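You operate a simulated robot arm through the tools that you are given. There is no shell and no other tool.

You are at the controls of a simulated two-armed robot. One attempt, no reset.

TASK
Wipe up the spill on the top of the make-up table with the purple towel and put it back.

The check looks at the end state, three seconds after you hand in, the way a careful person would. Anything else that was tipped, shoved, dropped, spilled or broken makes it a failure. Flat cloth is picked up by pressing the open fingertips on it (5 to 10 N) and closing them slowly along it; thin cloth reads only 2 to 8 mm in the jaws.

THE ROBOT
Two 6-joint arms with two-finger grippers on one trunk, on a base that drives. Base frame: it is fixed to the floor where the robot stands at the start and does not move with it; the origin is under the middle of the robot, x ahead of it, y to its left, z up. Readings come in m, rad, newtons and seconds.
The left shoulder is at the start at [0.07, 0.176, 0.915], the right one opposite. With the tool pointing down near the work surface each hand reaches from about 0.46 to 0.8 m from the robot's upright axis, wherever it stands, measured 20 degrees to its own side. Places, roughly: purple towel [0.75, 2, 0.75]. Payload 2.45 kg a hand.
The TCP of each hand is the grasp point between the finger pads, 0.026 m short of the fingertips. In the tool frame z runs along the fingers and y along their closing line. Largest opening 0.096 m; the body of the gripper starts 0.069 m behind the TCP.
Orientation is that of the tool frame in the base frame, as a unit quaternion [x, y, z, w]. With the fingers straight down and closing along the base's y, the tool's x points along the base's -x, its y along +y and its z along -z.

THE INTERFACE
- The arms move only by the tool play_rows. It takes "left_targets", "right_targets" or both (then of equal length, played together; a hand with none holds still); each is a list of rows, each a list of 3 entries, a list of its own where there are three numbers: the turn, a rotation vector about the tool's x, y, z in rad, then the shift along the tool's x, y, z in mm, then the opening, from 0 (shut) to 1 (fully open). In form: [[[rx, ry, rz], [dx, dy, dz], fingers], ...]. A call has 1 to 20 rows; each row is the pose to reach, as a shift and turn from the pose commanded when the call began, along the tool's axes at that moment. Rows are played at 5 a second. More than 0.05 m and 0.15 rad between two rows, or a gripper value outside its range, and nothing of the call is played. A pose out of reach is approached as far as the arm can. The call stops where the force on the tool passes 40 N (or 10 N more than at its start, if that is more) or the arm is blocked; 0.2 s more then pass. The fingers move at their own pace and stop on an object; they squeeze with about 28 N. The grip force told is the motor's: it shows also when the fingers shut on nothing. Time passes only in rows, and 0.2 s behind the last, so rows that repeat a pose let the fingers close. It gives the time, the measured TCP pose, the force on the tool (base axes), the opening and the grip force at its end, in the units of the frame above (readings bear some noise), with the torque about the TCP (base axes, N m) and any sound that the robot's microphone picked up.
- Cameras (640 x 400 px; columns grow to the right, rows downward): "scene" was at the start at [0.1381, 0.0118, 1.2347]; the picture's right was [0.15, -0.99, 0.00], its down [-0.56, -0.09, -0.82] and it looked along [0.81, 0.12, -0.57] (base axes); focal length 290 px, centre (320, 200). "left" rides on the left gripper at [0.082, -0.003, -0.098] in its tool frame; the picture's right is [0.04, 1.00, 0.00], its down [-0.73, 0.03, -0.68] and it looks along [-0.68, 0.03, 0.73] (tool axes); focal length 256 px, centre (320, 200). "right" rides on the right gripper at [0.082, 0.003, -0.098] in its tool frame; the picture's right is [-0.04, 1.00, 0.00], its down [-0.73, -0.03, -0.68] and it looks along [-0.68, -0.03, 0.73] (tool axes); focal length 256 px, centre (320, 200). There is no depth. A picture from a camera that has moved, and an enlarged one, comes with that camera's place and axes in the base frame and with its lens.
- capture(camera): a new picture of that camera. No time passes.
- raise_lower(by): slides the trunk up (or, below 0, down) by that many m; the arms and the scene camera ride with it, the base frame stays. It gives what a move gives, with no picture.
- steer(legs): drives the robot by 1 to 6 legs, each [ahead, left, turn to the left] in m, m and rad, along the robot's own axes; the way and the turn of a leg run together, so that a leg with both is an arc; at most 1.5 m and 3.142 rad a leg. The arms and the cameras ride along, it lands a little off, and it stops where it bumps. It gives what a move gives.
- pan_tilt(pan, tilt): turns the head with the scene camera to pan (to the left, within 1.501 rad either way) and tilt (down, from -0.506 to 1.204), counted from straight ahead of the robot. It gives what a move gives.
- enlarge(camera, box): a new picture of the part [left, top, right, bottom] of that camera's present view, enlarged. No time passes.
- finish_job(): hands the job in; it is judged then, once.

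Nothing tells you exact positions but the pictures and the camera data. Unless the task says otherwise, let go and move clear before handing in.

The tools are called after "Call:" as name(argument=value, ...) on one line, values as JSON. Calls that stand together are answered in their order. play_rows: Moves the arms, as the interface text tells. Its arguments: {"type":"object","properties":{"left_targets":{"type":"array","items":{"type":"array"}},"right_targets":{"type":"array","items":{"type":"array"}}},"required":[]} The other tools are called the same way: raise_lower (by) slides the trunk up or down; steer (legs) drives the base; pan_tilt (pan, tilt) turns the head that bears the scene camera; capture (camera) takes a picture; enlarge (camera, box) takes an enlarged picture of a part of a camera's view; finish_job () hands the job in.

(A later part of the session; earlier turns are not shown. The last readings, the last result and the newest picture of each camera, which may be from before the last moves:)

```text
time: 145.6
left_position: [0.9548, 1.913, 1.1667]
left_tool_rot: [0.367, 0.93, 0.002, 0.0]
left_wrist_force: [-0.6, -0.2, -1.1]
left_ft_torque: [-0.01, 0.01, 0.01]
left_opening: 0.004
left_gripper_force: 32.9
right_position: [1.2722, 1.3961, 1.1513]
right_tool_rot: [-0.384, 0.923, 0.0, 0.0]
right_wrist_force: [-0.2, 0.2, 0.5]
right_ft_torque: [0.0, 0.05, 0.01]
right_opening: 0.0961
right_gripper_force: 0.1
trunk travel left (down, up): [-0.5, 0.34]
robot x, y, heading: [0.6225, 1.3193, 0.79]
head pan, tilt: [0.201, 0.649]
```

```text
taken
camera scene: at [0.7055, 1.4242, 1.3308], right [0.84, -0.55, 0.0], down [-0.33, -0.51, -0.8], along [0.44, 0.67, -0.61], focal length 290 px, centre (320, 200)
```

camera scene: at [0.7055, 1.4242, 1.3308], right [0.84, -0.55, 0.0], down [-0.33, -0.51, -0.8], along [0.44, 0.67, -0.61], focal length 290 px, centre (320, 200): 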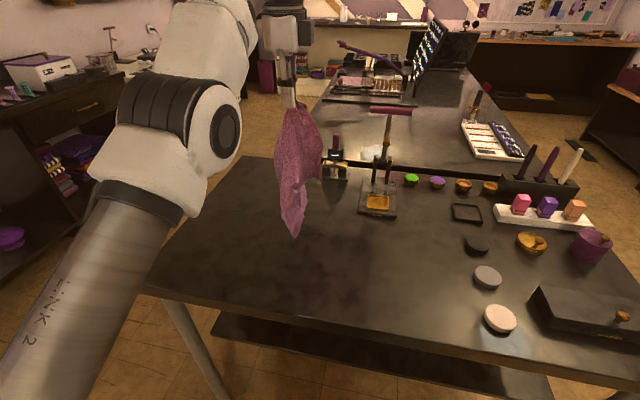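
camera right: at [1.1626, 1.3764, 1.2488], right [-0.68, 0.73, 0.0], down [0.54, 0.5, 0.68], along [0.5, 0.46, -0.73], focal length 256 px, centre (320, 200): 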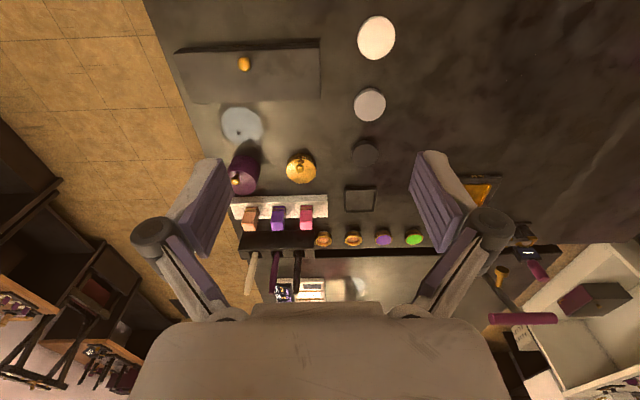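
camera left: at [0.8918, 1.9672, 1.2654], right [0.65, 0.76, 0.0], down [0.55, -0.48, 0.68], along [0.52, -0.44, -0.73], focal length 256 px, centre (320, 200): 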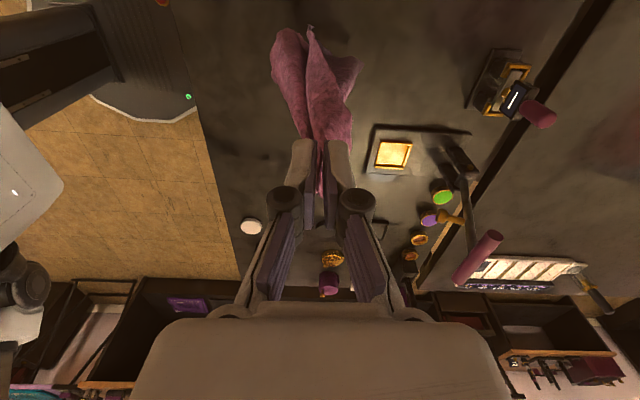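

Reach is limited at this height, so I drive 5 cm closer and then lay the towel diagonally from the far-right toward the near-left.

Call:
steer(legs=[[0.05, 0, 0]])

Call:
play_rows(left_targets=[[[0, 0, 0], [0, 0, 8], 0], [[0, 0, 0], [27, -19, 12], 0], [[0, 0, 0], [54, -37, 18], 0], [[0, 0, 0], [82, -56, 26], 0], [[0, 0, 0], [109, -74, 39], 0], [[0, 0, 0], [136, -93, 56], 0], [[0, 0, 0], [163, -112, 78], 0], [[0, 0, 0], [190, -130, 106], 0], [[0, 0, 0], [212, -145, 138], 0], [[0, 0, 0], [231, -158, 172], 0], [[0, 0, 0], [245, -168, 206], 0], [[0, 0, 0], [256, -175, 238], 0], [[0, 0, 0], [264, -180, 268], 0], [[0, 0, 0], [269, -184, 296], 0], [[0, 0, 0], [272, -186, 318], 0], [[0, 0, 0], [274, -187, 328], 0]])

Call:
pan_tilt(pan=0.3, tilt=0.95)

Call:
capture(camera="scene")

Call:
capture(camera="left")

```text
time: 146.5
left_position: [0.9891, 1.948, 1.1663]
left_tool_rot: [0.366, 0.931, 0.002, 0.002]
left_wrist_force: [-0.4, 0.3, 0.2]
left_ft_torque: [0.0, 0.03, -0.01]
left_opening: 0.0036
left_gripper_force: 26.3
right_position: [1.306, 1.4309, 1.1503]
right_tool_rot: [-0.386, 0.923, 0.0, 0.0]
right_wrist_force: [1.8, -0.4, 0.0]
right_ft_torque: [-0.07, 0.0, 0.0]
right_opening: 0.096
right_gripper_force: 0.1
trunk travel left (down, up): [-0.5, 0.34]
robot x, y, heading: [0.6588, 1.3539, 0.792]
head pan, tilt: [0.201, 0.649]
```

```text
time: 149.9
left_position: [0.6638, 1.9996, 0.8368]
left_tool_rot: [0.366, 0.93, 0.001, 0.002]
left_wrist_force: [-0.1, 0.4, 1.2]
left_ft_torque: [0.06, -0.03, 0.02]
left_opening: 0.0016
left_gripper_force: 26.2
right_position: [1.3061, 1.4311, 1.151]
right_tool_rot: [-0.386, 0.923, -0.001, 0.0]
right_wrist_force: [0.7, 0.3, 1.5]
right_ft_torque: [-0.03, -0.01, -0.01]
right_opening: 0.0959
right_gripper_force: 0.1
trunk travel left (down, up): [-0.5, 0.34]
robot x, y, heading: [0.6596, 1.353, 0.79]
head pan, tilt: [0.201, 0.649]
```

```text
time: 150.7
left_position: [0.663, 1.9999, 0.8364]
left_tool_rot: [0.365, 0.931, 0.002, 0.002]
left_wrist_force: [-1.1, 0.5, 0.0]
left_ft_torque: [0.02, 0.0, 0.0]
left_opening: 0.0034
left_gripper_force: 27.2
right_position: [1.3071, 1.4327, 1.1504]
right_tool_rot: [-0.385, 0.923, 0.0, 0.0]
right_wrist_force: [0.2, 0.5, 0.7]
right_ft_torque: [0.02, -0.01, -0.01]
right_opening: 0.0958
right_gripper_force: 0.2
trunk travel left (down, up): [-0.5, 0.34]
robot x, y, heading: [0.6544, 1.3572, 0.791]
head pan, tilt: [0.3, 0.949]
```

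```text
taken
camera scene: at [0.7263, 1.4513, 1.3068], right [0.89, -0.46, 0.0], down [-0.38, -0.72, -0.58], along [0.27, 0.52, -0.81], focal length 290 px, centre (320, 200)
```

scene: 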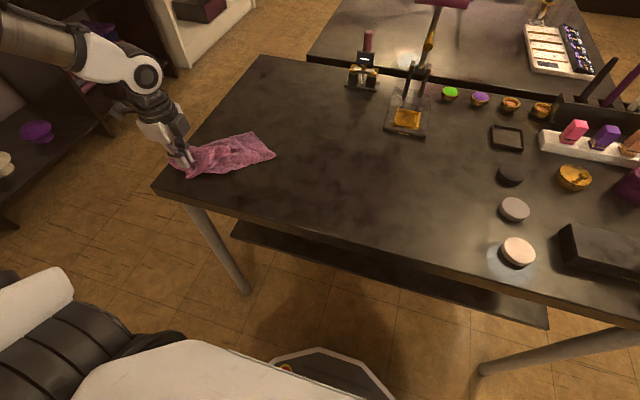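

```text
taken
camera left: at [0.6, 2.0533, 0.9367], right [0.65, 0.76, 0.01], down [0.55, -0.48, 0.68], along [0.52, -0.44, -0.73], focal length 256 px, centre (320, 200)
```

left: 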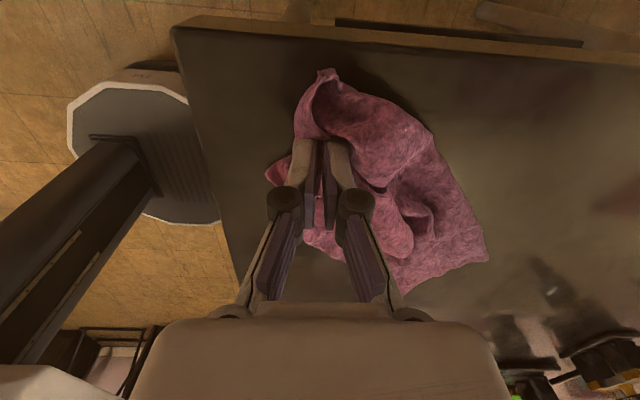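

Call:
enlarge(camera="scene", box=[140, 90, 300, 200])

Call:
enlarge(camera="left", box=[230, 40, 510, 310])

```text
3.64 times, centred on (220, 145) of scene
camera zoom: at [0.7263, 1.4513, 1.3068], right [0.89, -0.46, 0.0], down [-0.38, -0.72, -0.58], along [0.27, 0.52, -0.81], focal length 1054 px, centre (684, 400)
```

zoom: 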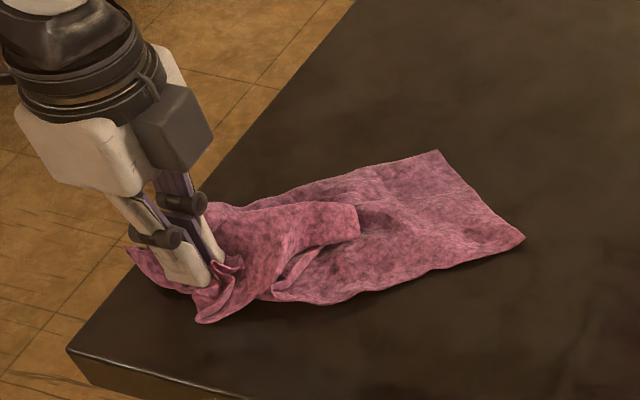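

```text
1.48 times, centred on (370, 175) of left
camera zoom: at [0.6, 2.0533, 0.9367], right [0.65, 0.76, 0.01], down [0.55, -0.48, 0.68], along [0.52, -0.44, -0.73], focal length 379 px, centre (246, 237)
```

zoom: 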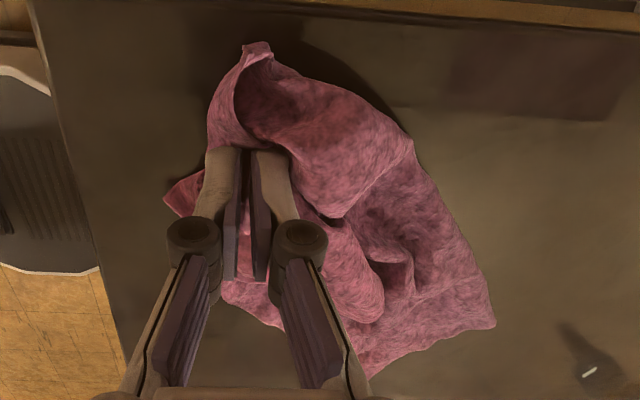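

The towel is back near its place, but bunched toward the left; the right end shows a straight edge. I release it here, and will move the robot left and back so that both hands can work on it together (one anchoring, one pulling).

Call:
play_rows(left_targets=[[[0, 0, 0], [0, 0, 5], 0], [[0, 0, 0], [0, 0, 7], 0.05], [[0, 0, 0], [0, 0, 7], 0.15], [[0, 0, 0], [0, 0, 5], 0.25], [[0, 0, 0], [0, 0, 0], 0.32], [[0, 0, 0], [0, 0, -15], 0.32], [[0, 0, 0], [0, 0, -50], 0.32], [[0, 0, 0], [0, 0, -95], 0.32], [[0, 0, 0], [0, 0, -140], 0.32], [[0, 0, 0], [0, 0, -185], 0.32], [[0, 0, 0], [0, 0, -230], 0.32]])

Call:
steer(legs=[[-0.1, 0, 0], [0, 0.35, 0]])

Call:
pan_tilt(pan=0.0, tilt=0.9)

Call:
capture(camera="scene")

```text
time: 153.1
left_position: [0.6651, 2.001, 1.0666]
left_tool_rot: [0.365, 0.931, 0.002, 0.0]
left_wrist_force: [-0.7, -0.1, 1.0]
left_ft_torque: [0.03, 0.02, 0.02]
left_opening: 0.0307
left_gripper_force: 0.1
left hand out of reach, approached as far as the arm can: row 11
right_position: [1.3058, 1.4302, 1.1493]
right_tool_rot: [-0.385, 0.923, 0.001, 0.0]
right_wrist_force: [0.0, 0.1, 1.2]
right_ft_torque: [0.01, -0.01, 0.03]
right_opening: 0.096
right_gripper_force: 0.0
trunk travel left (down, up): [-0.5, 0.34]
robot x, y, heading: [0.6588, 1.3541, 0.788]
head pan, tilt: [0.3, 0.949]
```

```text
time: 156.1
left_position: [0.346, 2.176, 1.066]
left_tool_rot: [0.366, 0.931, 0.001, 0.002]
left_wrist_force: [-0.7, -0.6, 0.4]
left_ft_torque: [-0.01, -0.02, -0.02]
left_opening: 0.0307
left_gripper_force: 0.2
right_position: [0.988, 1.6068, 1.151]
right_tool_rot: [-0.385, 0.923, 0.0, 0.0]
right_wrist_force: [-0.5, 0.6, -0.3]
right_ft_torque: [0.01, -0.03, 0.02]
right_opening: 0.0961
right_gripper_force: 0.1
trunk travel left (down, up): [-0.5, 0.34]
robot x, y, heading: [0.3377, 1.5238, 0.791]
head pan, tilt: [0.3, 0.949]
```

```text
time: 156.9
left_position: [0.3485, 2.1747, 1.0642]
left_tool_rot: [0.366, 0.931, 0.001, 0.001]
left_wrist_force: [-0.5, -0.4, -0.5]
left_ft_torque: [0.04, 0.01, -0.02]
left_opening: 0.0306
left_gripper_force: 0.0
right_position: [0.9883, 1.6067, 1.1513]
right_tool_rot: [-0.385, 0.923, 0.0, -0.001]
right_wrist_force: [-0.2, 0.0, 0.5]
right_ft_torque: [0.01, 0.0, 0.0]
right_opening: 0.0958
right_gripper_force: 0.2
trunk travel left (down, up): [-0.5, 0.34]
robot x, y, heading: [0.3377, 1.5251, 0.795]
head pan, tilt: [0.0, 0.901]
```

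```text
taken
camera scene: at [0.4279, 1.6144, 1.3104], right [0.71, -0.7, 0.0], down [-0.55, -0.56, -0.62], along [0.44, 0.44, -0.78], focal length 290 px, centre (320, 200)
```

scene: 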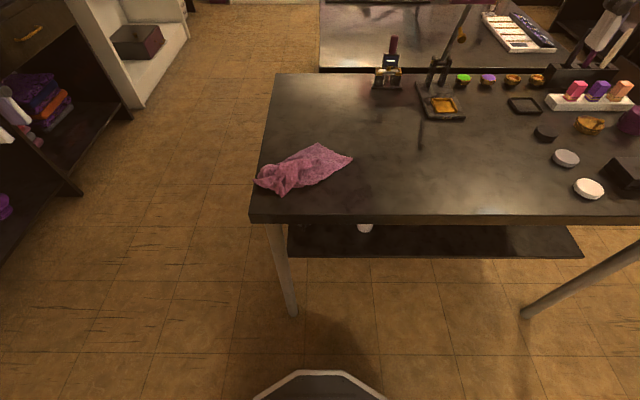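

Call:
enlarge(camera="scene", box=[240, 125, 370, 210])

Call:
capture(camera="right")

```text
4.71 times, centred on (305, 168) of scene
camera zoom: at [0.4279, 1.6144, 1.3104], right [0.71, -0.7, 0.0], down [-0.55, -0.56, -0.62], along [0.44, 0.44, -0.78], focal length 1363 px, centre (391, 353)
```

zoom: 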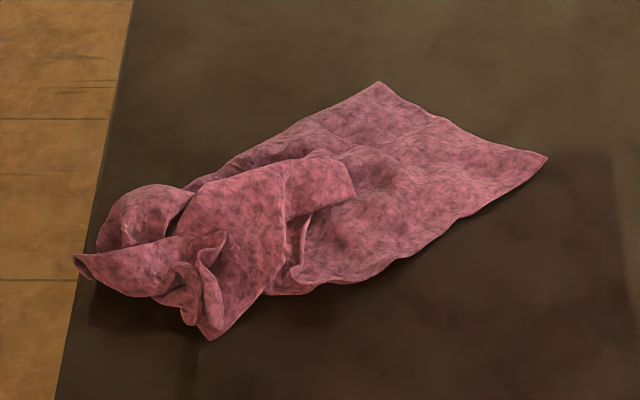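

```text
taken
camera right: at [0.9292, 1.5505, 1.2487], right [-0.68, 0.73, 0.0], down [0.54, 0.5, 0.68], along [0.5, 0.46, -0.73], focal length 256 px, centre (320, 200)
```

right: 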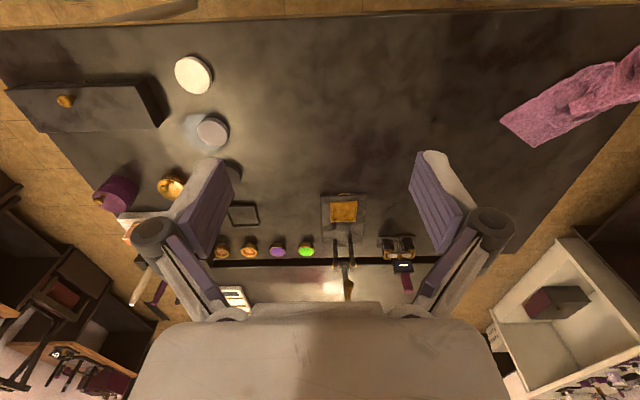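

The right end looks like a strip folded in half lengthwise (fold at the far side, two corners on top of each other at the near-right). I zoom in there.

Call:
enlarge(camera="scene", box=[300, 135, 360, 185])

Call:
enlarge(camera="right", box=[480, 30, 640, 170])

```text
8.00 times, centred on (330, 160) of scene
camera zoom: at [0.4279, 1.6144, 1.3104], right [0.71, -0.7, 0.0], down [-0.55, -0.56, -0.62], along [0.44, 0.44, -0.78], focal length 2318 px, centre (240, 520)
```

zoom: 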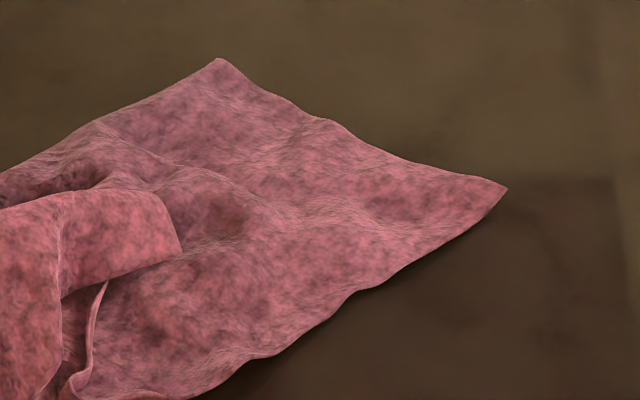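

```text
2.86 times, centred on (560, 100) of right
camera zoom: at [0.9292, 1.5505, 1.2487], right [-0.68, 0.73, 0.0], down [0.54, 0.5, 0.68], along [0.5, 0.46, -0.73], focal length 731 px, centre (-366, 486)
```

zoom: 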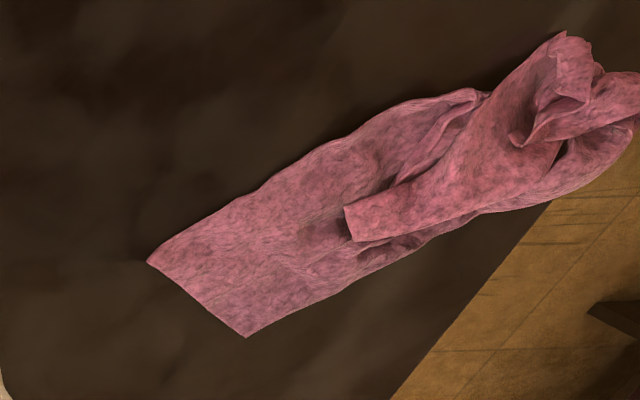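

I try the right hand on the near-right corner of the strip: move it over to about 0.66 ahead, 0.07 right, at hover height.

Call:
play_rows(right_targets=[[[0, 0, 0], [-15, 40, 10], 0.7], [[0, 0, 0], [-35, 80, 30], 0.6], [[0, 0, 0], [-55, 120, 55], 0.5], [[0, 0, 0], [-75, 155, 80], 0.4], [[0, 0, 0], [-95, 190, 105], 0.3], [[0, 0, 0], [-115, 220, 135], 0.3], [[0, 0, 0], [-130, 250, 165], 0.3], [[0, 0, 0], [-140, 280, 195], 0.3], [[0, 0, 0], [-145, 305, 225], 0.3], [[0, 0, 0], [-145, 325, 255], 0.3], [[0, 0, 0], [-145, 335, 280], 0.3], [[0, 0, 0], [-145, 335, 280], 0.3]])

Call:
capture(camera="right")

Call:
capture(camera="scene")

```text
refused: row 3 steps farther than a row can; nothing moved
```

```text
taken
camera right: at [0.9292, 1.5505, 1.2487], right [-0.68, 0.73, 0.0], down [0.54, 0.5, 0.68], along [0.5, 0.46, -0.73], focal length 256 px, centre (320, 200)
```

right: 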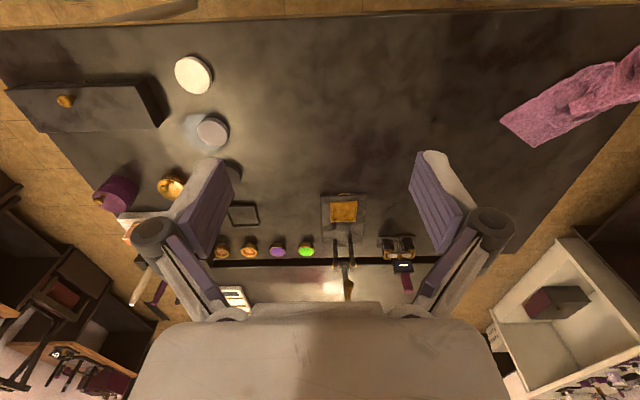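

```text
taken
camera scene: at [0.4279, 1.6144, 1.3104], right [0.71, -0.7, 0.0], down [-0.55, -0.56, -0.62], along [0.44, 0.44, -0.78], focal length 290 px, centre (320, 200)
```

scene: 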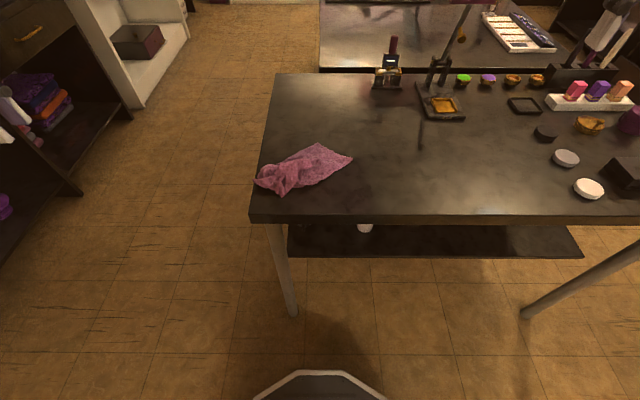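

Steps were slightly too long; I repeat with even smaller ones.

Call:
play_rows(right_targets=[[[0, 0, 0], [-13, 30, 15], 0.7], [[0, 0, 0], [-26, 60, 35], 0.6], [[0, 0, 0], [-39, 90, 58], 0.5], [[0, 0, 0], [-52, 120, 82], 0.4], [[0, 0, 0], [-65, 150, 106], 0.3], [[0, 0, 0], [-78, 180, 130], 0.3], [[0, 0, 0], [-91, 210, 155], 0.3], [[0, 0, 0], [-104, 240, 180], 0.3], [[0, 0, 0], [-117, 270, 205], 0.3], [[0, 0, 0], [-130, 300, 230], 0.3], [[0, 0, 0], [-140, 325, 255], 0.3], [[0, 0, 0], [-145, 335, 280], 0.3], [[0, 0, 0], [-145, 335, 280], 0.3]])

Call:
capture(camera="right")

Call:
capture(camera="scene")

```text
time: 159.7
left_position: [0.3465, 2.1752, 1.0662]
left_tool_rot: [0.366, 0.93, 0.002, 0.0]
left_wrist_force: [-0.1, -0.7, 0.0]
left_ft_torque: [-0.02, -0.01, -0.03]
left_opening: 0.0307
left_gripper_force: 0.1
right_position: [0.8512, 1.9451, 0.8701]
right_tool_rot: [-0.386, 0.923, 0.0, 0.0]
right_wrist_force: [-0.2, 0.2, -0.5]
right_ft_torque: [0.02, 0.0, 0.01]
right_opening: 0.0288
right_gripper_force: 0.0
trunk travel left (down, up): [-0.5, 0.34]
robot x, y, heading: [0.3362, 1.5272, 0.791]
head pan, tilt: [0.0, 0.901]
```

```text
taken
camera right: at [0.7919, 1.8893, 0.9686], right [-0.68, 0.73, 0.0], down [0.54, 0.5, 0.68], along [0.5, 0.46, -0.73], focal length 256 px, centre (320, 200)
```

right: 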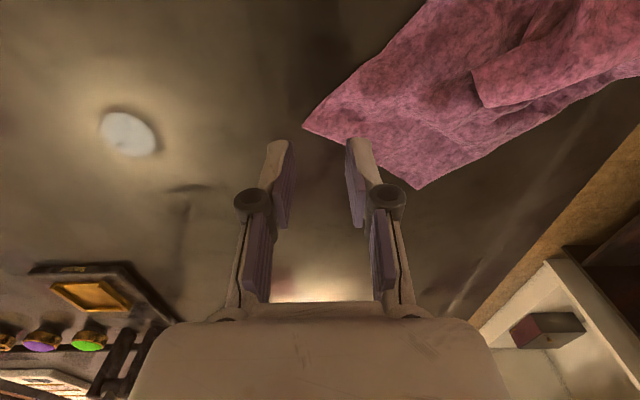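

```text
taken
camera scene: at [0.4274, 1.6142, 1.3104], right [0.71, -0.7, 0.0], down [-0.55, -0.56, -0.62], along [0.44, 0.44, -0.78], focal length 290 px, centre (320, 200)
```

scene: 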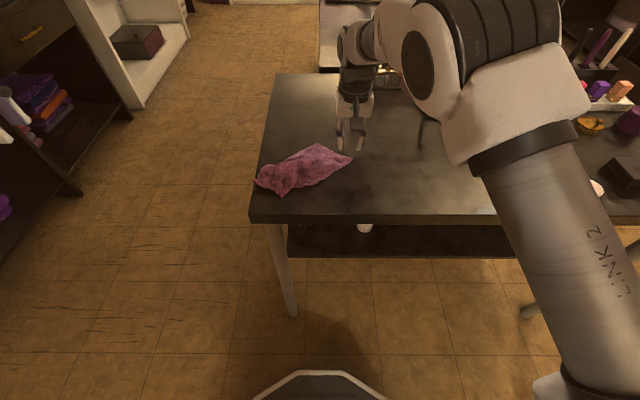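

The right hand reaches. The corner tip is right at the touchdown point; I shift 26 mm left onto the cloth and lower to a light touch.

Call:
play_rows(right_targets=[[[0, 0, 0], [0, 15, 5], 0.3], [[0, 0, 0], [0, 26, 18], 0.3], [[0, 0, 0], [0, 26, 28], 0.3], [[0, 0, 0], [0, 26, 36], 0.3], [[0, 0, 0], [0, 26, 40], 0.3], [[0, 0, 0], [0, 26, 42], 0.3]])

Call:
capture(camera="right")

```text
time: 161.1
left_position: [0.347, 2.1754, 1.0654]
left_tool_rot: [0.366, 0.931, 0.002, 0.0]
left_wrist_force: [-0.2, 0.1, -0.8]
left_ft_torque: [0.01, 0.01, -0.01]
left_opening: 0.0308
left_gripper_force: 0.0
right_position: [0.8326, 1.963, 0.8293]
right_tool_rot: [-0.386, 0.923, 0.0, 0.0]
right_wrist_force: [0.1, 0.2, 0.3]
right_ft_torque: [-0.03, -0.01, -0.03]
right_opening: 0.0288
right_gripper_force: 0.0
trunk travel left (down, up): [-0.5, 0.34]
robot x, y, heading: [0.3375, 1.5276, 0.797]
head pan, tilt: [0.0, 0.901]
```

```text
taken
camera right: at [0.7742, 1.9076, 0.9266], right [-0.68, 0.73, 0.0], down [0.54, 0.5, 0.68], along [0.5, 0.46, -0.73], focal length 256 px, centre (320, 200)
```

right: 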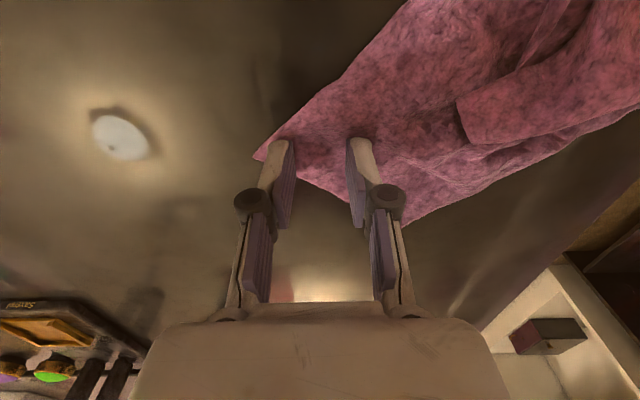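

Positioned over the corner. I press on in small steps.

Call:
play_rows(right_targets=[[[0, 0, 0], [0, 0, 1.5], 0.3], [[0, 0, 0], [0, 0, 2.5], 0.3], [[0, 0, 0], [0, 0, 3.5], 0.3]])

```text
time: 161.9
left_position: [0.347, 2.1751, 1.0662]
left_tool_rot: [0.366, 0.93, 0.002, 0.001]
left_wrist_force: [0.0, 0.3, -0.4]
left_ft_torque: [-0.02, 0.01, 0.0]
left_opening: 0.0306
left_gripper_force: 0.0
right_position: [0.833, 1.9634, 0.8275]
right_tool_rot: [-0.387, 0.922, 0.001, 0.002]
right_wrist_force: [2.2, 0.1, 10.2]
right_ft_torque: [-0.09, -0.13, 0.04]
right_opening: 0.0294
right_gripper_force: 0.2
trunk travel left (down, up): [-0.5, 0.34]
robot x, y, heading: [0.3371, 1.5272, 0.795]
head pan, tilt: [0.0, 0.901]
```

Call:
play_rows(right_targets=[[[0, 0, 0], [0, 0, -0.7], 0.27], [[0, 0, 0], [0, 0, -0.9], 0.23], [[0, 0, 0], [0, 0, -1.1], 0.19], [[0, 0, 0], [0, 0, -1.4], 0.15], [[0, 0, 0], [0, 0, -1.7], 0.11], [[0, 0, 0], [0, 0, -2], 0.07], [[0, 0, 0], [0, 0, -2.2], 0.03], [[0, 0, 0], [0, 0, -2.2], 0], [[0, 0, 0], [0, 0, -2.2], 0], [[0, 0, 0], [0, 0, -15], 0], [[0, 0, 0], [0, 0, -40], 0], [[0, 0, 0], [0, 0, -40], 0]])

Call:
capture(camera="right")

Call:
enlarge(camera="scene", box=[240, 105, 390, 205])

```text
time: 164.5
left_position: [0.3471, 2.1763, 1.0643]
left_tool_rot: [0.365, 0.931, 0.001, 0.0]
left_wrist_force: [0.1, 0.1, -0.1]
left_ft_torque: [-0.02, -0.05, 0.0]
left_opening: 0.0305
left_gripper_force: 0.0
right_position: [0.834, 1.9629, 0.8669]
right_tool_rot: [-0.385, 0.923, 0.0, 0.0]
right_wrist_force: [0.1, 0.1, -0.1]
right_ft_torque: [0.01, 0.0, 0.0]
right_opening: 0.0
right_gripper_force: 27.6
trunk travel left (down, up): [-0.5, 0.34]
robot x, y, heading: [0.342, 1.5257, 0.793]
head pan, tilt: [0.0, 0.901]
```

```text
taken
camera right: at [0.7745, 1.9077, 0.9632], right [-0.68, 0.73, 0.0], down [0.54, 0.5, 0.68], along [0.5, 0.46, -0.73], focal length 256 px, centre (320, 200)
```

right: 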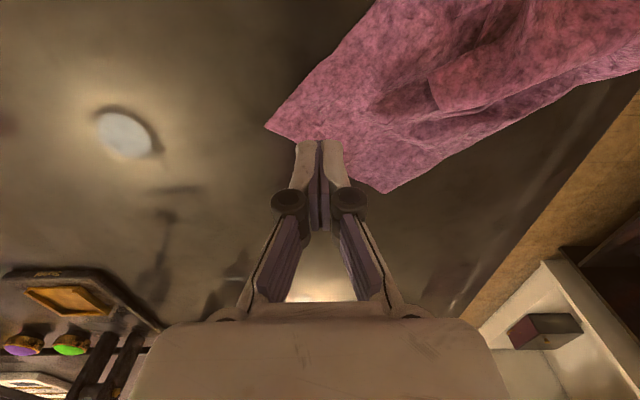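

```text
4.00 times, centred on (315, 155) of scene
camera zoom: at [0.4282, 1.615, 1.3103], right [0.71, -0.7, 0.0], down [-0.55, -0.56, -0.62], along [0.44, 0.44, -0.78], focal length 1159 px, centre (340, 380)
```

zoom: 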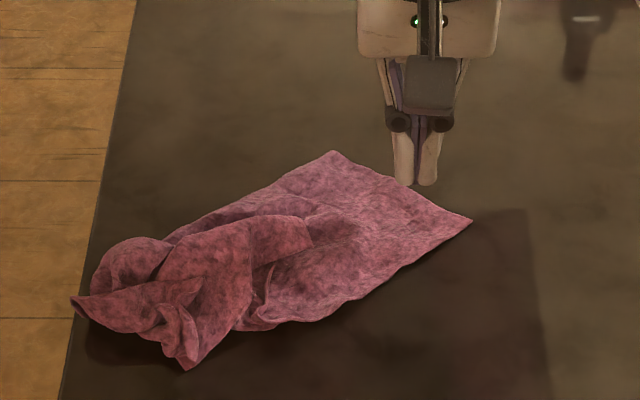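

The fingers slipped over the cloth without catching. I try again with a bit more pressure kept during closing.

Call:
play_rows(right_targets=[[[0, 0, 0], [6, 0, 0], 0.2], [[0, 0, 0], [6, 0, 0], 0.35], [[0, 0, 0], [6, 0, 20], 0.35], [[0, 0, 0], [6, 0, 34], 0.35], [[0, 0, 0], [6, 0, 38], 0.35], [[0, 0, 0], [6, 0, 40.5], 0.35], [[0, 0, 0], [6, 0, 41], 0.35]])

```text
time: 166.1
left_position: [0.3468, 2.1757, 1.0683]
left_tool_rot: [0.365, 0.931, 0.003, 0.001]
left_wrist_force: [-1.1, -0.3, -0.1]
left_ft_torque: [-0.03, 0.03, -0.02]
left_opening: 0.0308
left_gripper_force: 0.1
right_position: [0.8286, 1.9601, 0.8258]
right_tool_rot: [-0.385, 0.923, 0.001, 0.002]
right_wrist_force: [2.1, 1.5, 16.4]
right_ft_torque: [0.0, 0.01, -0.02]
right_opening: 0.0354
right_gripper_force: 1.0
trunk travel left (down, up): [-0.5, 0.34]
robot x, y, heading: [0.3384, 1.5247, 0.79]
head pan, tilt: [0.0, 0.901]
```

Call:
play_rows(right_targets=[[[0, 0, 0], [0, 0, -0.4], 0.32], [[0, 0, 0], [0, 0, -0.6], 0.28], [[0, 0, 0], [0, 0, -0.8], 0.24], [[0, 0, 0], [0, 0, -1], 0.2], [[0, 0, 0], [0, 0, -1.3], 0.16], [[0, 0, 0], [0, 0, -1.6], 0.12], [[0, 0, 0], [0, 0, -1.9], 0.08], [[0, 0, 0], [0, 0, -2.2], 0.04], [[0, 0, 0], [0, 0, -2.4], 0], [[0, 0, 0], [0, 0, -2.4], 0], [[0, 0, 0], [0, 0, -2.4], 0]])

Call:
capture(camera="right")

```text
time: 168.5
left_position: [0.3472, 2.175, 1.0659]
left_tool_rot: [0.366, 0.93, 0.001, 0.001]
left_wrist_force: [-0.1, -0.9, -0.6]
left_ft_torque: [-0.02, -0.02, -0.02]
left_opening: 0.0307
left_gripper_force: 0.0
right_position: [0.8286, 1.9594, 0.8279]
right_tool_rot: [-0.384, 0.923, 0.0, 0.0]
right_wrist_force: [0.0, -0.5, 0.3]
right_ft_torque: [-0.02, 0.03, 0.0]
right_opening: 0.0035
right_gripper_force: 25.5
trunk travel left (down, up): [-0.5, 0.34]
robot x, y, heading: [0.3405, 1.529, 0.793]
head pan, tilt: [0.0, 0.901]
```

```text
taken
camera right: at [0.7697, 1.9029, 0.9249], right [-0.68, 0.73, 0.0], down [0.54, 0.5, 0.68], along [0.5, 0.46, -0.73], focal length 256 px, centre (320, 200)
```

right: 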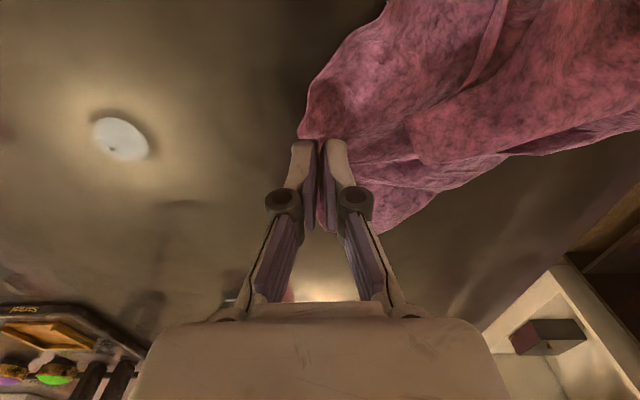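

Now it is gripped (3.5 mm). I lift it about 6 cm to see the layers.

Call:
play_rows(right_targets=[[[0, 0, 0], [0, 0, -15], 0], [[0, 0, 0], [0, 0, -35], 0], [[0, 0, 0], [0, 0, -55], 0], [[0, 0, 0], [0, 0, -70], 0], [[0, 0, 0], [0, 0, -70], 0]])

Call:
capture(camera="right")

Call:
enlarge(camera="scene", box=[240, 105, 390, 205])

Call:
enlarge(camera="left", box=[0, 0, 640, 400])

```text
time: 169.7
left_position: [0.3477, 2.1754, 1.0659]
left_tool_rot: [0.366, 0.931, 0.001, 0.001]
left_wrist_force: [0.1, -0.5, -0.1]
left_ft_torque: [0.03, 0.03, -0.02]
left_opening: 0.0305
left_gripper_force: 0.0
right_position: [0.8312, 1.9586, 0.8978]
right_tool_rot: [-0.385, 0.923, 0.0, -0.001]
right_wrist_force: [0.4, 0.9, 0.2]
right_ft_torque: [-0.07, -0.01, 0.0]
right_opening: 0.004
right_gripper_force: 35.2
trunk travel left (down, up): [-0.5, 0.34]
robot x, y, heading: [0.3358, 1.527, 0.789]
head pan, tilt: [0.0, 0.901]
```

```text
taken
camera right: at [0.7721, 1.9028, 0.9951], right [-0.68, 0.73, 0.0], down [0.54, 0.5, 0.68], along [0.5, 0.46, -0.73], focal length 256 px, centre (320, 200)
```

right: 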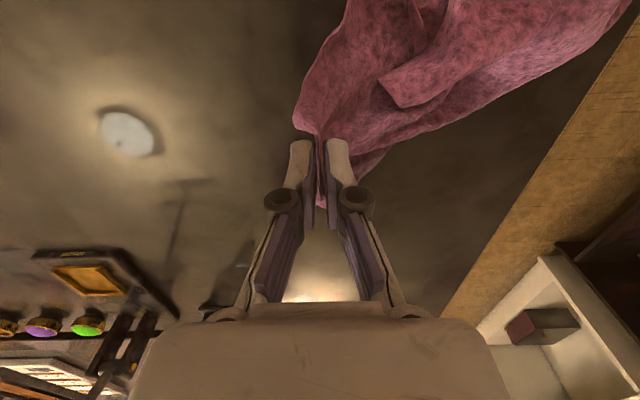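

```text
4.00 times, centred on (315, 155) of scene
camera zoom: at [0.428, 1.6148, 1.3103], right [0.71, -0.7, 0.0], down [-0.55, -0.56, -0.62], along [0.44, 0.44, -0.78], focal length 1159 px, centre (340, 380)
```

zoom: 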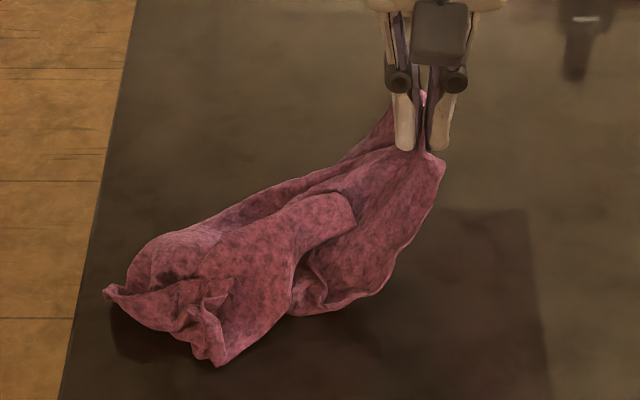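

```text
1.00 times, centred on (320, 200) of left (not enlarged: the box is as wide or as high as the picture)
camera zoom: at [0.2845, 2.2295, 1.1649], right [0.65, 0.76, 0.0], down [0.56, -0.48, 0.68], along [0.52, -0.44, -0.73], focal length 256 px, centre (320, 200)
```

zoom: 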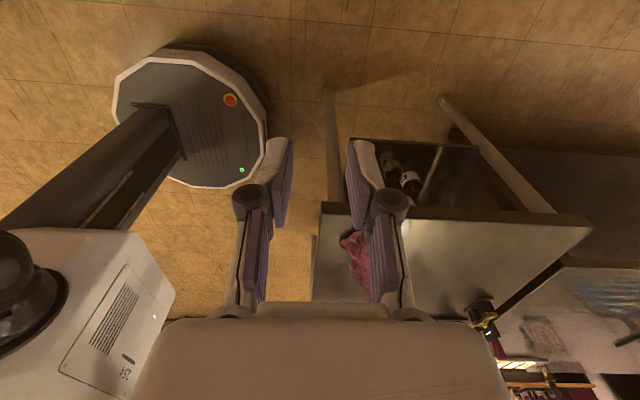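

Everything came up together. I lift it fully with the right hand so it hangs free in front of the camera to understand the shape.

Call:
play_rows(right_targets=[[[0, 0, 0], [0, -10, -40], 0], [[0, 0, 0], [0, -20, -80], 0], [[0, 0, 0], [0, -30, -120], 0], [[0, 0, 0], [0, -40, -160], 0], [[0, 0, 0], [0, -50, -200], 0], [[0, 0, 0], [0, -55, -235], 0], [[0, 0, 0], [0, -60, -260], 0], [[0, 0, 0], [0, -60, -260], 0], [[0, 0, 0], [0, -60, -260], 0], [[0, 0, 0], [0, -60, -260], 0]])

Call:
pan_tilt(pan=-0.1, tilt=0.55)

Call:
capture(camera="scene")

Call:
capture(camera="right")

```text
time: 171.9
left_position: [0.3467, 2.1757, 1.0653]
left_tool_rot: [0.365, 0.931, 0.001, 0.001]
left_wrist_force: [1.1, -0.1, -0.5]
left_ft_torque: [0.02, 0.0, 0.02]
left_opening: 0.0307
left_gripper_force: 0.1
right_position: [0.8704, 1.9131, 1.1568]
right_tool_rot: [-0.385, 0.923, 0.0, 0.0]
right_wrist_force: [0.3, 0.4, -0.4]
right_ft_torque: [0.0, -0.03, 0.0]
right_opening: 0.002
right_gripper_force: 26.2
right hand out of reach, approached as far as the arm can: row 7, 8, 9, 10
trunk travel left (down, up): [-0.5, 0.34]
robot x, y, heading: [0.3379, 1.5297, 0.797]
head pan, tilt: [0.0, 0.901]
```

```text
time: 172.8
left_position: [0.3472, 2.1758, 1.0653]
left_tool_rot: [0.365, 0.931, 0.002, 0.001]
left_wrist_force: [-0.2, 0.0, 0.0]
left_ft_torque: [0.0, -0.01, 0.01]
left_opening: 0.0307
left_gripper_force: 0.1
right_position: [0.8706, 1.9132, 1.1553]
right_tool_rot: [-0.386, 0.923, 0.0, 0.0]
right_wrist_force: [0.7, 0.4, -0.4]
right_ft_torque: [0.04, -0.03, 0.01]
right_opening: 0.0
right_gripper_force: 27.9
trunk travel left (down, up): [-0.5, 0.34]
robot x, y, heading: [0.3383, 1.5233, 0.79]
head pan, tilt: [-0.099, 0.55]
```

```text
taken
camera scene: at [0.4439, 1.6182, 1.3396], right [0.64, -0.77, 0.0], down [-0.4, -0.33, -0.85], along [0.66, 0.54, -0.52], focal length 290 px, centre (320, 200)
```

scene: 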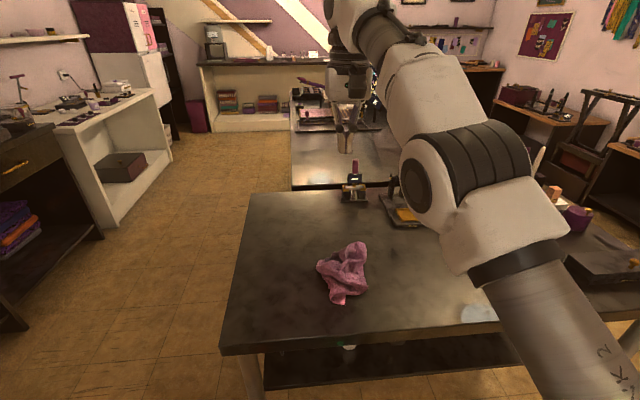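

```text
taken
camera right: at [0.8115, 1.858, 1.2533], right [-0.68, 0.73, 0.0], down [0.54, 0.5, 0.68], along [0.5, 0.46, -0.73], focal length 256 px, centre (320, 200)
```

right: 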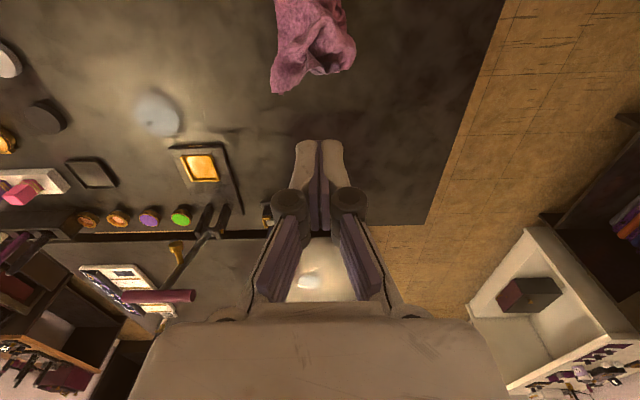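

The cloth slipped out and dropped onto the table as a loose heap at roughly its place. I look closer.

Call:
pan_tilt(pan=0.0, tilt=0.9)

Call:
enlarge(camera="scene", box=[240, 105, 390, 205])

Call:
enlarge(camera="right", box=[220, 0, 420, 125])

```text
time: 173.6
left_position: [0.3476, 2.1759, 1.0662]
left_tool_rot: [0.365, 0.931, 0.001, 0.001]
left_wrist_force: [-0.7, 0.7, 0.4]
left_ft_torque: [0.0, 0.0, 0.0]
left_opening: 0.0305
left_gripper_force: 0.1
right_position: [0.8714, 1.9148, 1.1544]
right_tool_rot: [-0.385, 0.923, 0.0, 0.0]
right_wrist_force: [-0.6, 0.7, 0.2]
right_ft_torque: [-0.01, 0.01, 0.01]
right_opening: 0.0
right_gripper_force: 28.0
trunk travel left (down, up): [-0.5, 0.34]
robot x, y, heading: [0.3351, 1.5262, 0.792]
head pan, tilt: [0.0, 0.901]
```

```text
4.00 times, centred on (315, 155) of scene
camera zoom: at [0.4279, 1.6146, 1.3104], right [0.71, -0.7, 0.0], down [-0.55, -0.56, -0.62], along [0.44, 0.44, -0.78], focal length 1159 px, centre (340, 380)
```

zoom: 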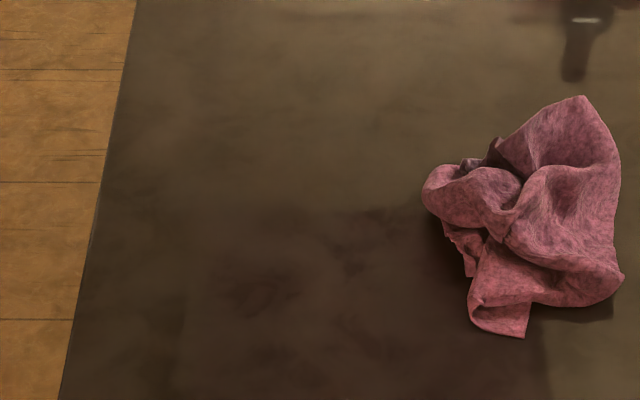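

```text
3.20 times, centred on (320, 62) of right
camera zoom: at [0.8115, 1.858, 1.2534], right [-0.68, 0.73, 0.0], down [0.54, 0.5, 0.68], along [0.5, 0.46, -0.73], focal length 819 px, centre (320, 640)
```

zoom: 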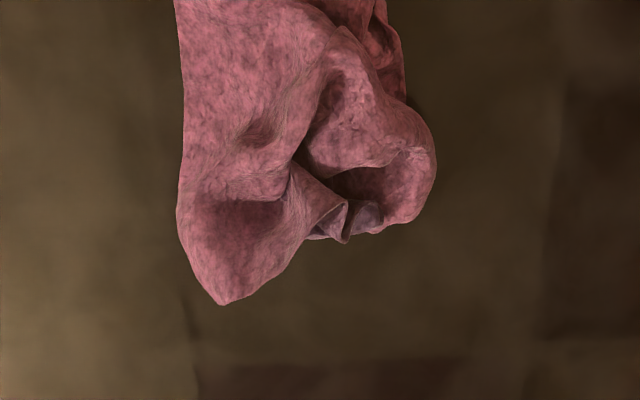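

The heap's right side actually lies along the original right edge (edge visible from about 0.60 to 0.78 ahead), with the rest bunched to the left of it. I tuck the right arm away and shift the robot right again so the left hand can unfold the bunched part to the left.

Call:
play_rows(right_targets=[[[0, 0, 0], [10, -40, 0], 0.3], [[0, 0, 0], [25, -80, 0], 0.3], [[0, 0, 0], [45, -120, 0], 0.3], [[0, 0, 0], [70, -160, 0], 0.3], [[0, 0, 0], [95, -200, 0], 0.3], [[0, 0, 0], [115, -240, 0], 0.3], [[0, 0, 0], [125, -280, 0], 0.3]])

Call:
steer(legs=[[0, -0.29, 0], [0.07, 0, 0]])

Call:
pan_tilt(pan=0.2, tilt=0.95)

Call:
capture(camera="scene")

Call:
enlarge(camera="scene", box=[220, 80, 370, 180])

```text
time: 175.2
left_position: [0.3486, 2.1736, 1.0657]
left_tool_rot: [0.366, 0.931, 0.002, 0.0]
left_wrist_force: [0.4, -1.1, 0.1]
left_ft_torque: [0.01, 0.03, 0.0]
left_opening: 0.0307
left_gripper_force: 0.0
right_position: [0.9829, 1.6251, 1.1554]
right_tool_rot: [-0.386, 0.923, 0.001, 0.0]
right_wrist_force: [-0.7, 0.4, 0.2]
right_ft_torque: [0.03, 0.01, 0.03]
right_opening: 0.0289
right_gripper_force: 0.0
trunk travel left (down, up): [-0.5, 0.34]
robot x, y, heading: [0.3406, 1.5331, 0.787]
head pan, tilt: [0.0, 0.901]
```

```text
time: 177.8
left_position: [0.6054, 2.0204, 1.066]
left_tool_rot: [0.366, 0.93, 0.001, 0.0]
left_wrist_force: [1.2, -0.1, 0.2]
left_ft_torque: [0.0, 0.02, 0.01]
left_opening: 0.0307
left_gripper_force: 0.0
right_position: [1.2399, 1.4726, 1.1553]
right_tool_rot: [-0.384, 0.923, 0.0, 0.0]
right_wrist_force: [0.2, -0.4, -0.1]
right_ft_torque: [-0.02, 0.07, -0.01]
right_opening: 0.029
right_gripper_force: 0.1
trunk travel left (down, up): [-0.5, 0.34]
robot x, y, heading: [0.5916, 1.3724, 0.795]
head pan, tilt: [0.0, 0.901]
```

```text
time: 178.5
left_position: [0.6035, 2.0219, 1.0645]
left_tool_rot: [0.367, 0.93, 0.002, 0.0]
left_wrist_force: [-0.6, 0.0, -1.0]
left_ft_torque: [0.01, -0.01, -0.01]
left_opening: 0.0303
left_gripper_force: 0.1
right_position: [1.2385, 1.4714, 1.1565]
right_tool_rot: [-0.385, 0.923, 0.0, 0.0]
right_wrist_force: [-0.6, 0.4, 0.3]
right_ft_torque: [-0.02, -0.01, -0.01]
right_opening: 0.029
right_gripper_force: 0.1
trunk travel left (down, up): [-0.5, 0.34]
robot x, y, heading: [0.5989, 1.3696, 0.794]
head pan, tilt: [0.201, 0.949]
```

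```text
taken
camera scene: at [0.6709, 1.4669, 1.3067], right [0.84, -0.55, 0.0], down [-0.45, -0.68, -0.58], along [0.32, 0.49, -0.81], focal length 290 px, centre (320, 200)
```

scene: 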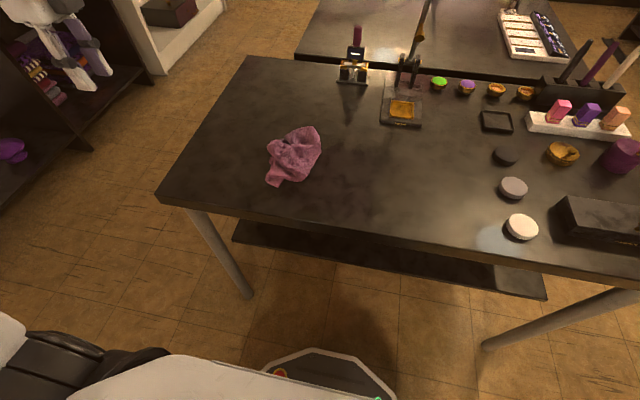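

```text
4.00 times, centred on (295, 130) of scene
camera zoom: at [0.6709, 1.4669, 1.3067], right [0.84, -0.55, 0.0], down [-0.45, -0.68, -0.58], along [0.32, 0.49, -0.81], focal length 1159 px, centre (420, 480)
```

zoom: 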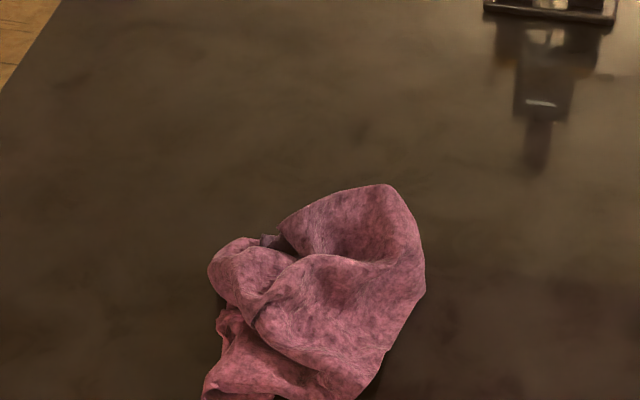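

Call:
enlarge(camera="scene", box=[245, 115, 345, 195])

Call:
play_rows(left_targets=[[[0, 0, -0.14], [0, 0, 0], 0.3], [[0, 0, -0.28], [0, 0, 0], 0.3], [[0, 0, -0.42], [0, 0, 0], 0.3], [[0, 0, -0.56], [0, 0, 0], 0.3], [[0, 0, -0.7], [0, 0, 0], 0.3], [[0, 0, -0.84], [0, 0, 0], 0.3], [[0, 0, -0.98], [0, 0, 0], 0.3], [[0, 0, -1.12], [0, 0, 0], 0.3], [[0, 0, -1.26], [0, 0, 0], 0.3], [[0, 0, -1.4], [0, 0, 0], 0.3], [[0, 0, -1.54], [0, 0, 0], 0.3]])

Call:
capture(camera="left")

```text
5.00 times, centred on (295, 155) of scene
camera zoom: at [0.6709, 1.4669, 1.3067], right [0.84, -0.55, 0.0], down [-0.45, -0.68, -0.58], along [0.32, 0.49, -0.81], focal length 1448 px, centre (445, 425)
```

zoom: 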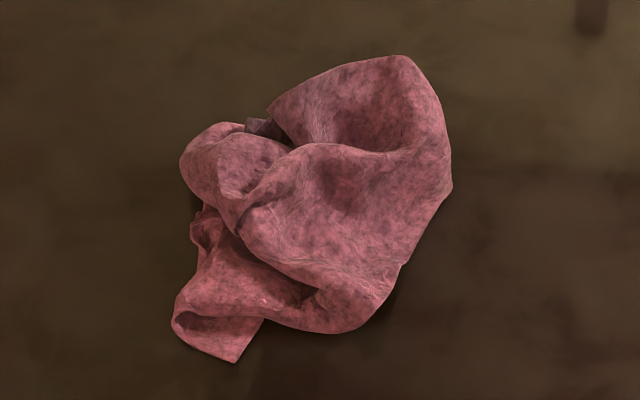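

```text
time: 180.9
left_position: [0.6048, 2.0211, 1.0666]
left_tool_rot: [-0.386, 0.922, 0.001, 0.002]
left_wrist_force: [0.2, -0.2, 0.3]
left_ft_torque: [-0.03, -0.01, 0.01]
left_opening: 0.029
left_gripper_force: 0.1
right_position: [1.2386, 1.4723, 1.1564]
right_tool_rot: [-0.385, 0.923, 0.0, 0.0]
right_wrist_force: [-0.1, 0.1, 0.0]
right_ft_torque: [0.03, 0.01, 0.01]
right_opening: 0.0288
right_gripper_force: 0.2
trunk travel left (down, up): [-0.5, 0.34]
robot x, y, heading: [0.5952, 1.3709, 0.786]
head pan, tilt: [0.201, 0.949]
```

```text
taken
camera left: at [0.5484, 1.961, 1.165], right [-0.74, 0.67, 0.0], down [0.49, 0.54, 0.68], along [0.46, 0.5, -0.73], focal length 256 px, centre (320, 200)
```

left: 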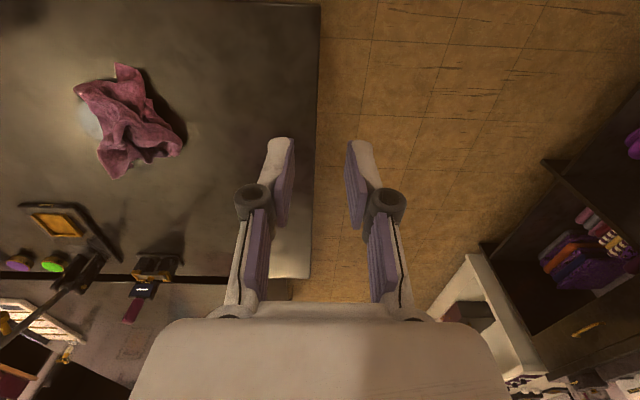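

I take the flap sticking out at the near side of the heap (about [0.816, 1.869]) and will pull it out to the left. First hover there.

Call:
play_rows(left_targets=[[[0, 0, 0], [-6, -35, 15], 0.3], [[0, 0, 0], [-12, -70, 35], 0.3], [[0, 0, 0], [-18, -105, 60], 0.3], [[0, 0, 0], [-24, -140, 85], 0.3], [[0, 0, 0], [-30, -175, 110], 0.3], [[0, 0, 0], [-36, -210, 135], 0.3], [[0, 0, 0], [-40, -240, 165], 0.3], [[0, 0, 0], [-41, -257, 195], 0.3], [[0, 0, 0], [-41, -257, 204], 0.3]])

Call:
capture(camera="left")

Call:
enlarge(camera="scene", box=[245, 115, 345, 195])

```text
time: 182.9
left_position: [0.8151, 1.869, 0.8602]
left_tool_rot: [-0.385, 0.923, 0.0, 0.001]
left_wrist_force: [-0.3, -0.3, -0.9]
left_ft_torque: [0.0, -0.02, 0.02]
left_opening: 0.0289
left_gripper_force: 0.1
right_position: [1.2374, 1.4723, 1.1565]
right_tool_rot: [-0.385, 0.923, 0.0, 0.0]
right_wrist_force: [0.0, 0.0, -0.4]
right_ft_torque: [0.02, -0.05, -0.05]
right_opening: 0.0288
right_gripper_force: 0.1
trunk travel left (down, up): [-0.5, 0.34]
robot x, y, heading: [0.5974, 1.3729, 0.793]
head pan, tilt: [0.201, 0.949]
```

```text
taken
camera left: at [0.7598, 1.8096, 0.9602], right [-0.74, 0.67, 0.0], down [0.49, 0.54, 0.68], along [0.46, 0.5, -0.73], focal length 256 px, centre (320, 200)
```

left: 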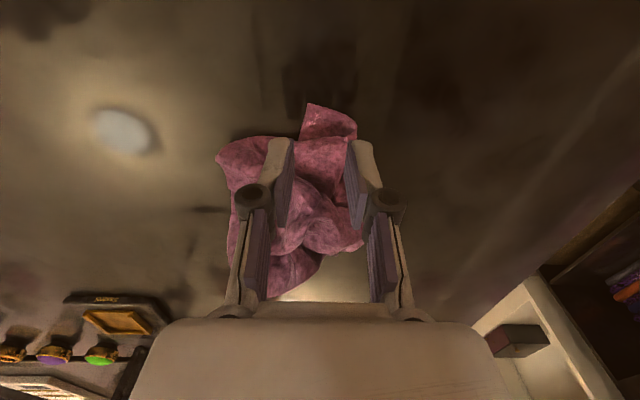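

```text
5.00 times, centred on (295, 155) of scene
camera zoom: at [0.6706, 1.467, 1.3068], right [0.84, -0.55, 0.0], down [-0.45, -0.68, -0.58], along [0.32, 0.49, -0.81], focal length 1448 px, centre (445, 425)
```

zoom: 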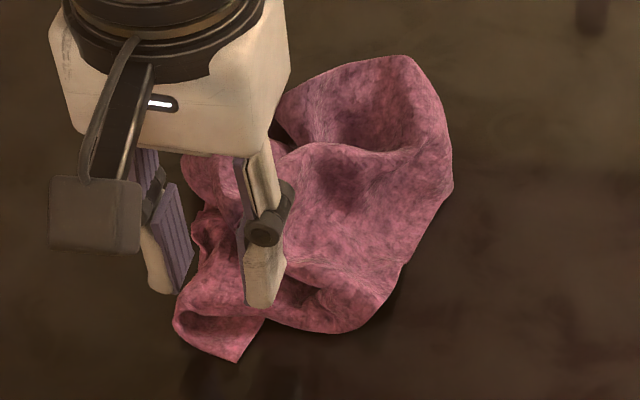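

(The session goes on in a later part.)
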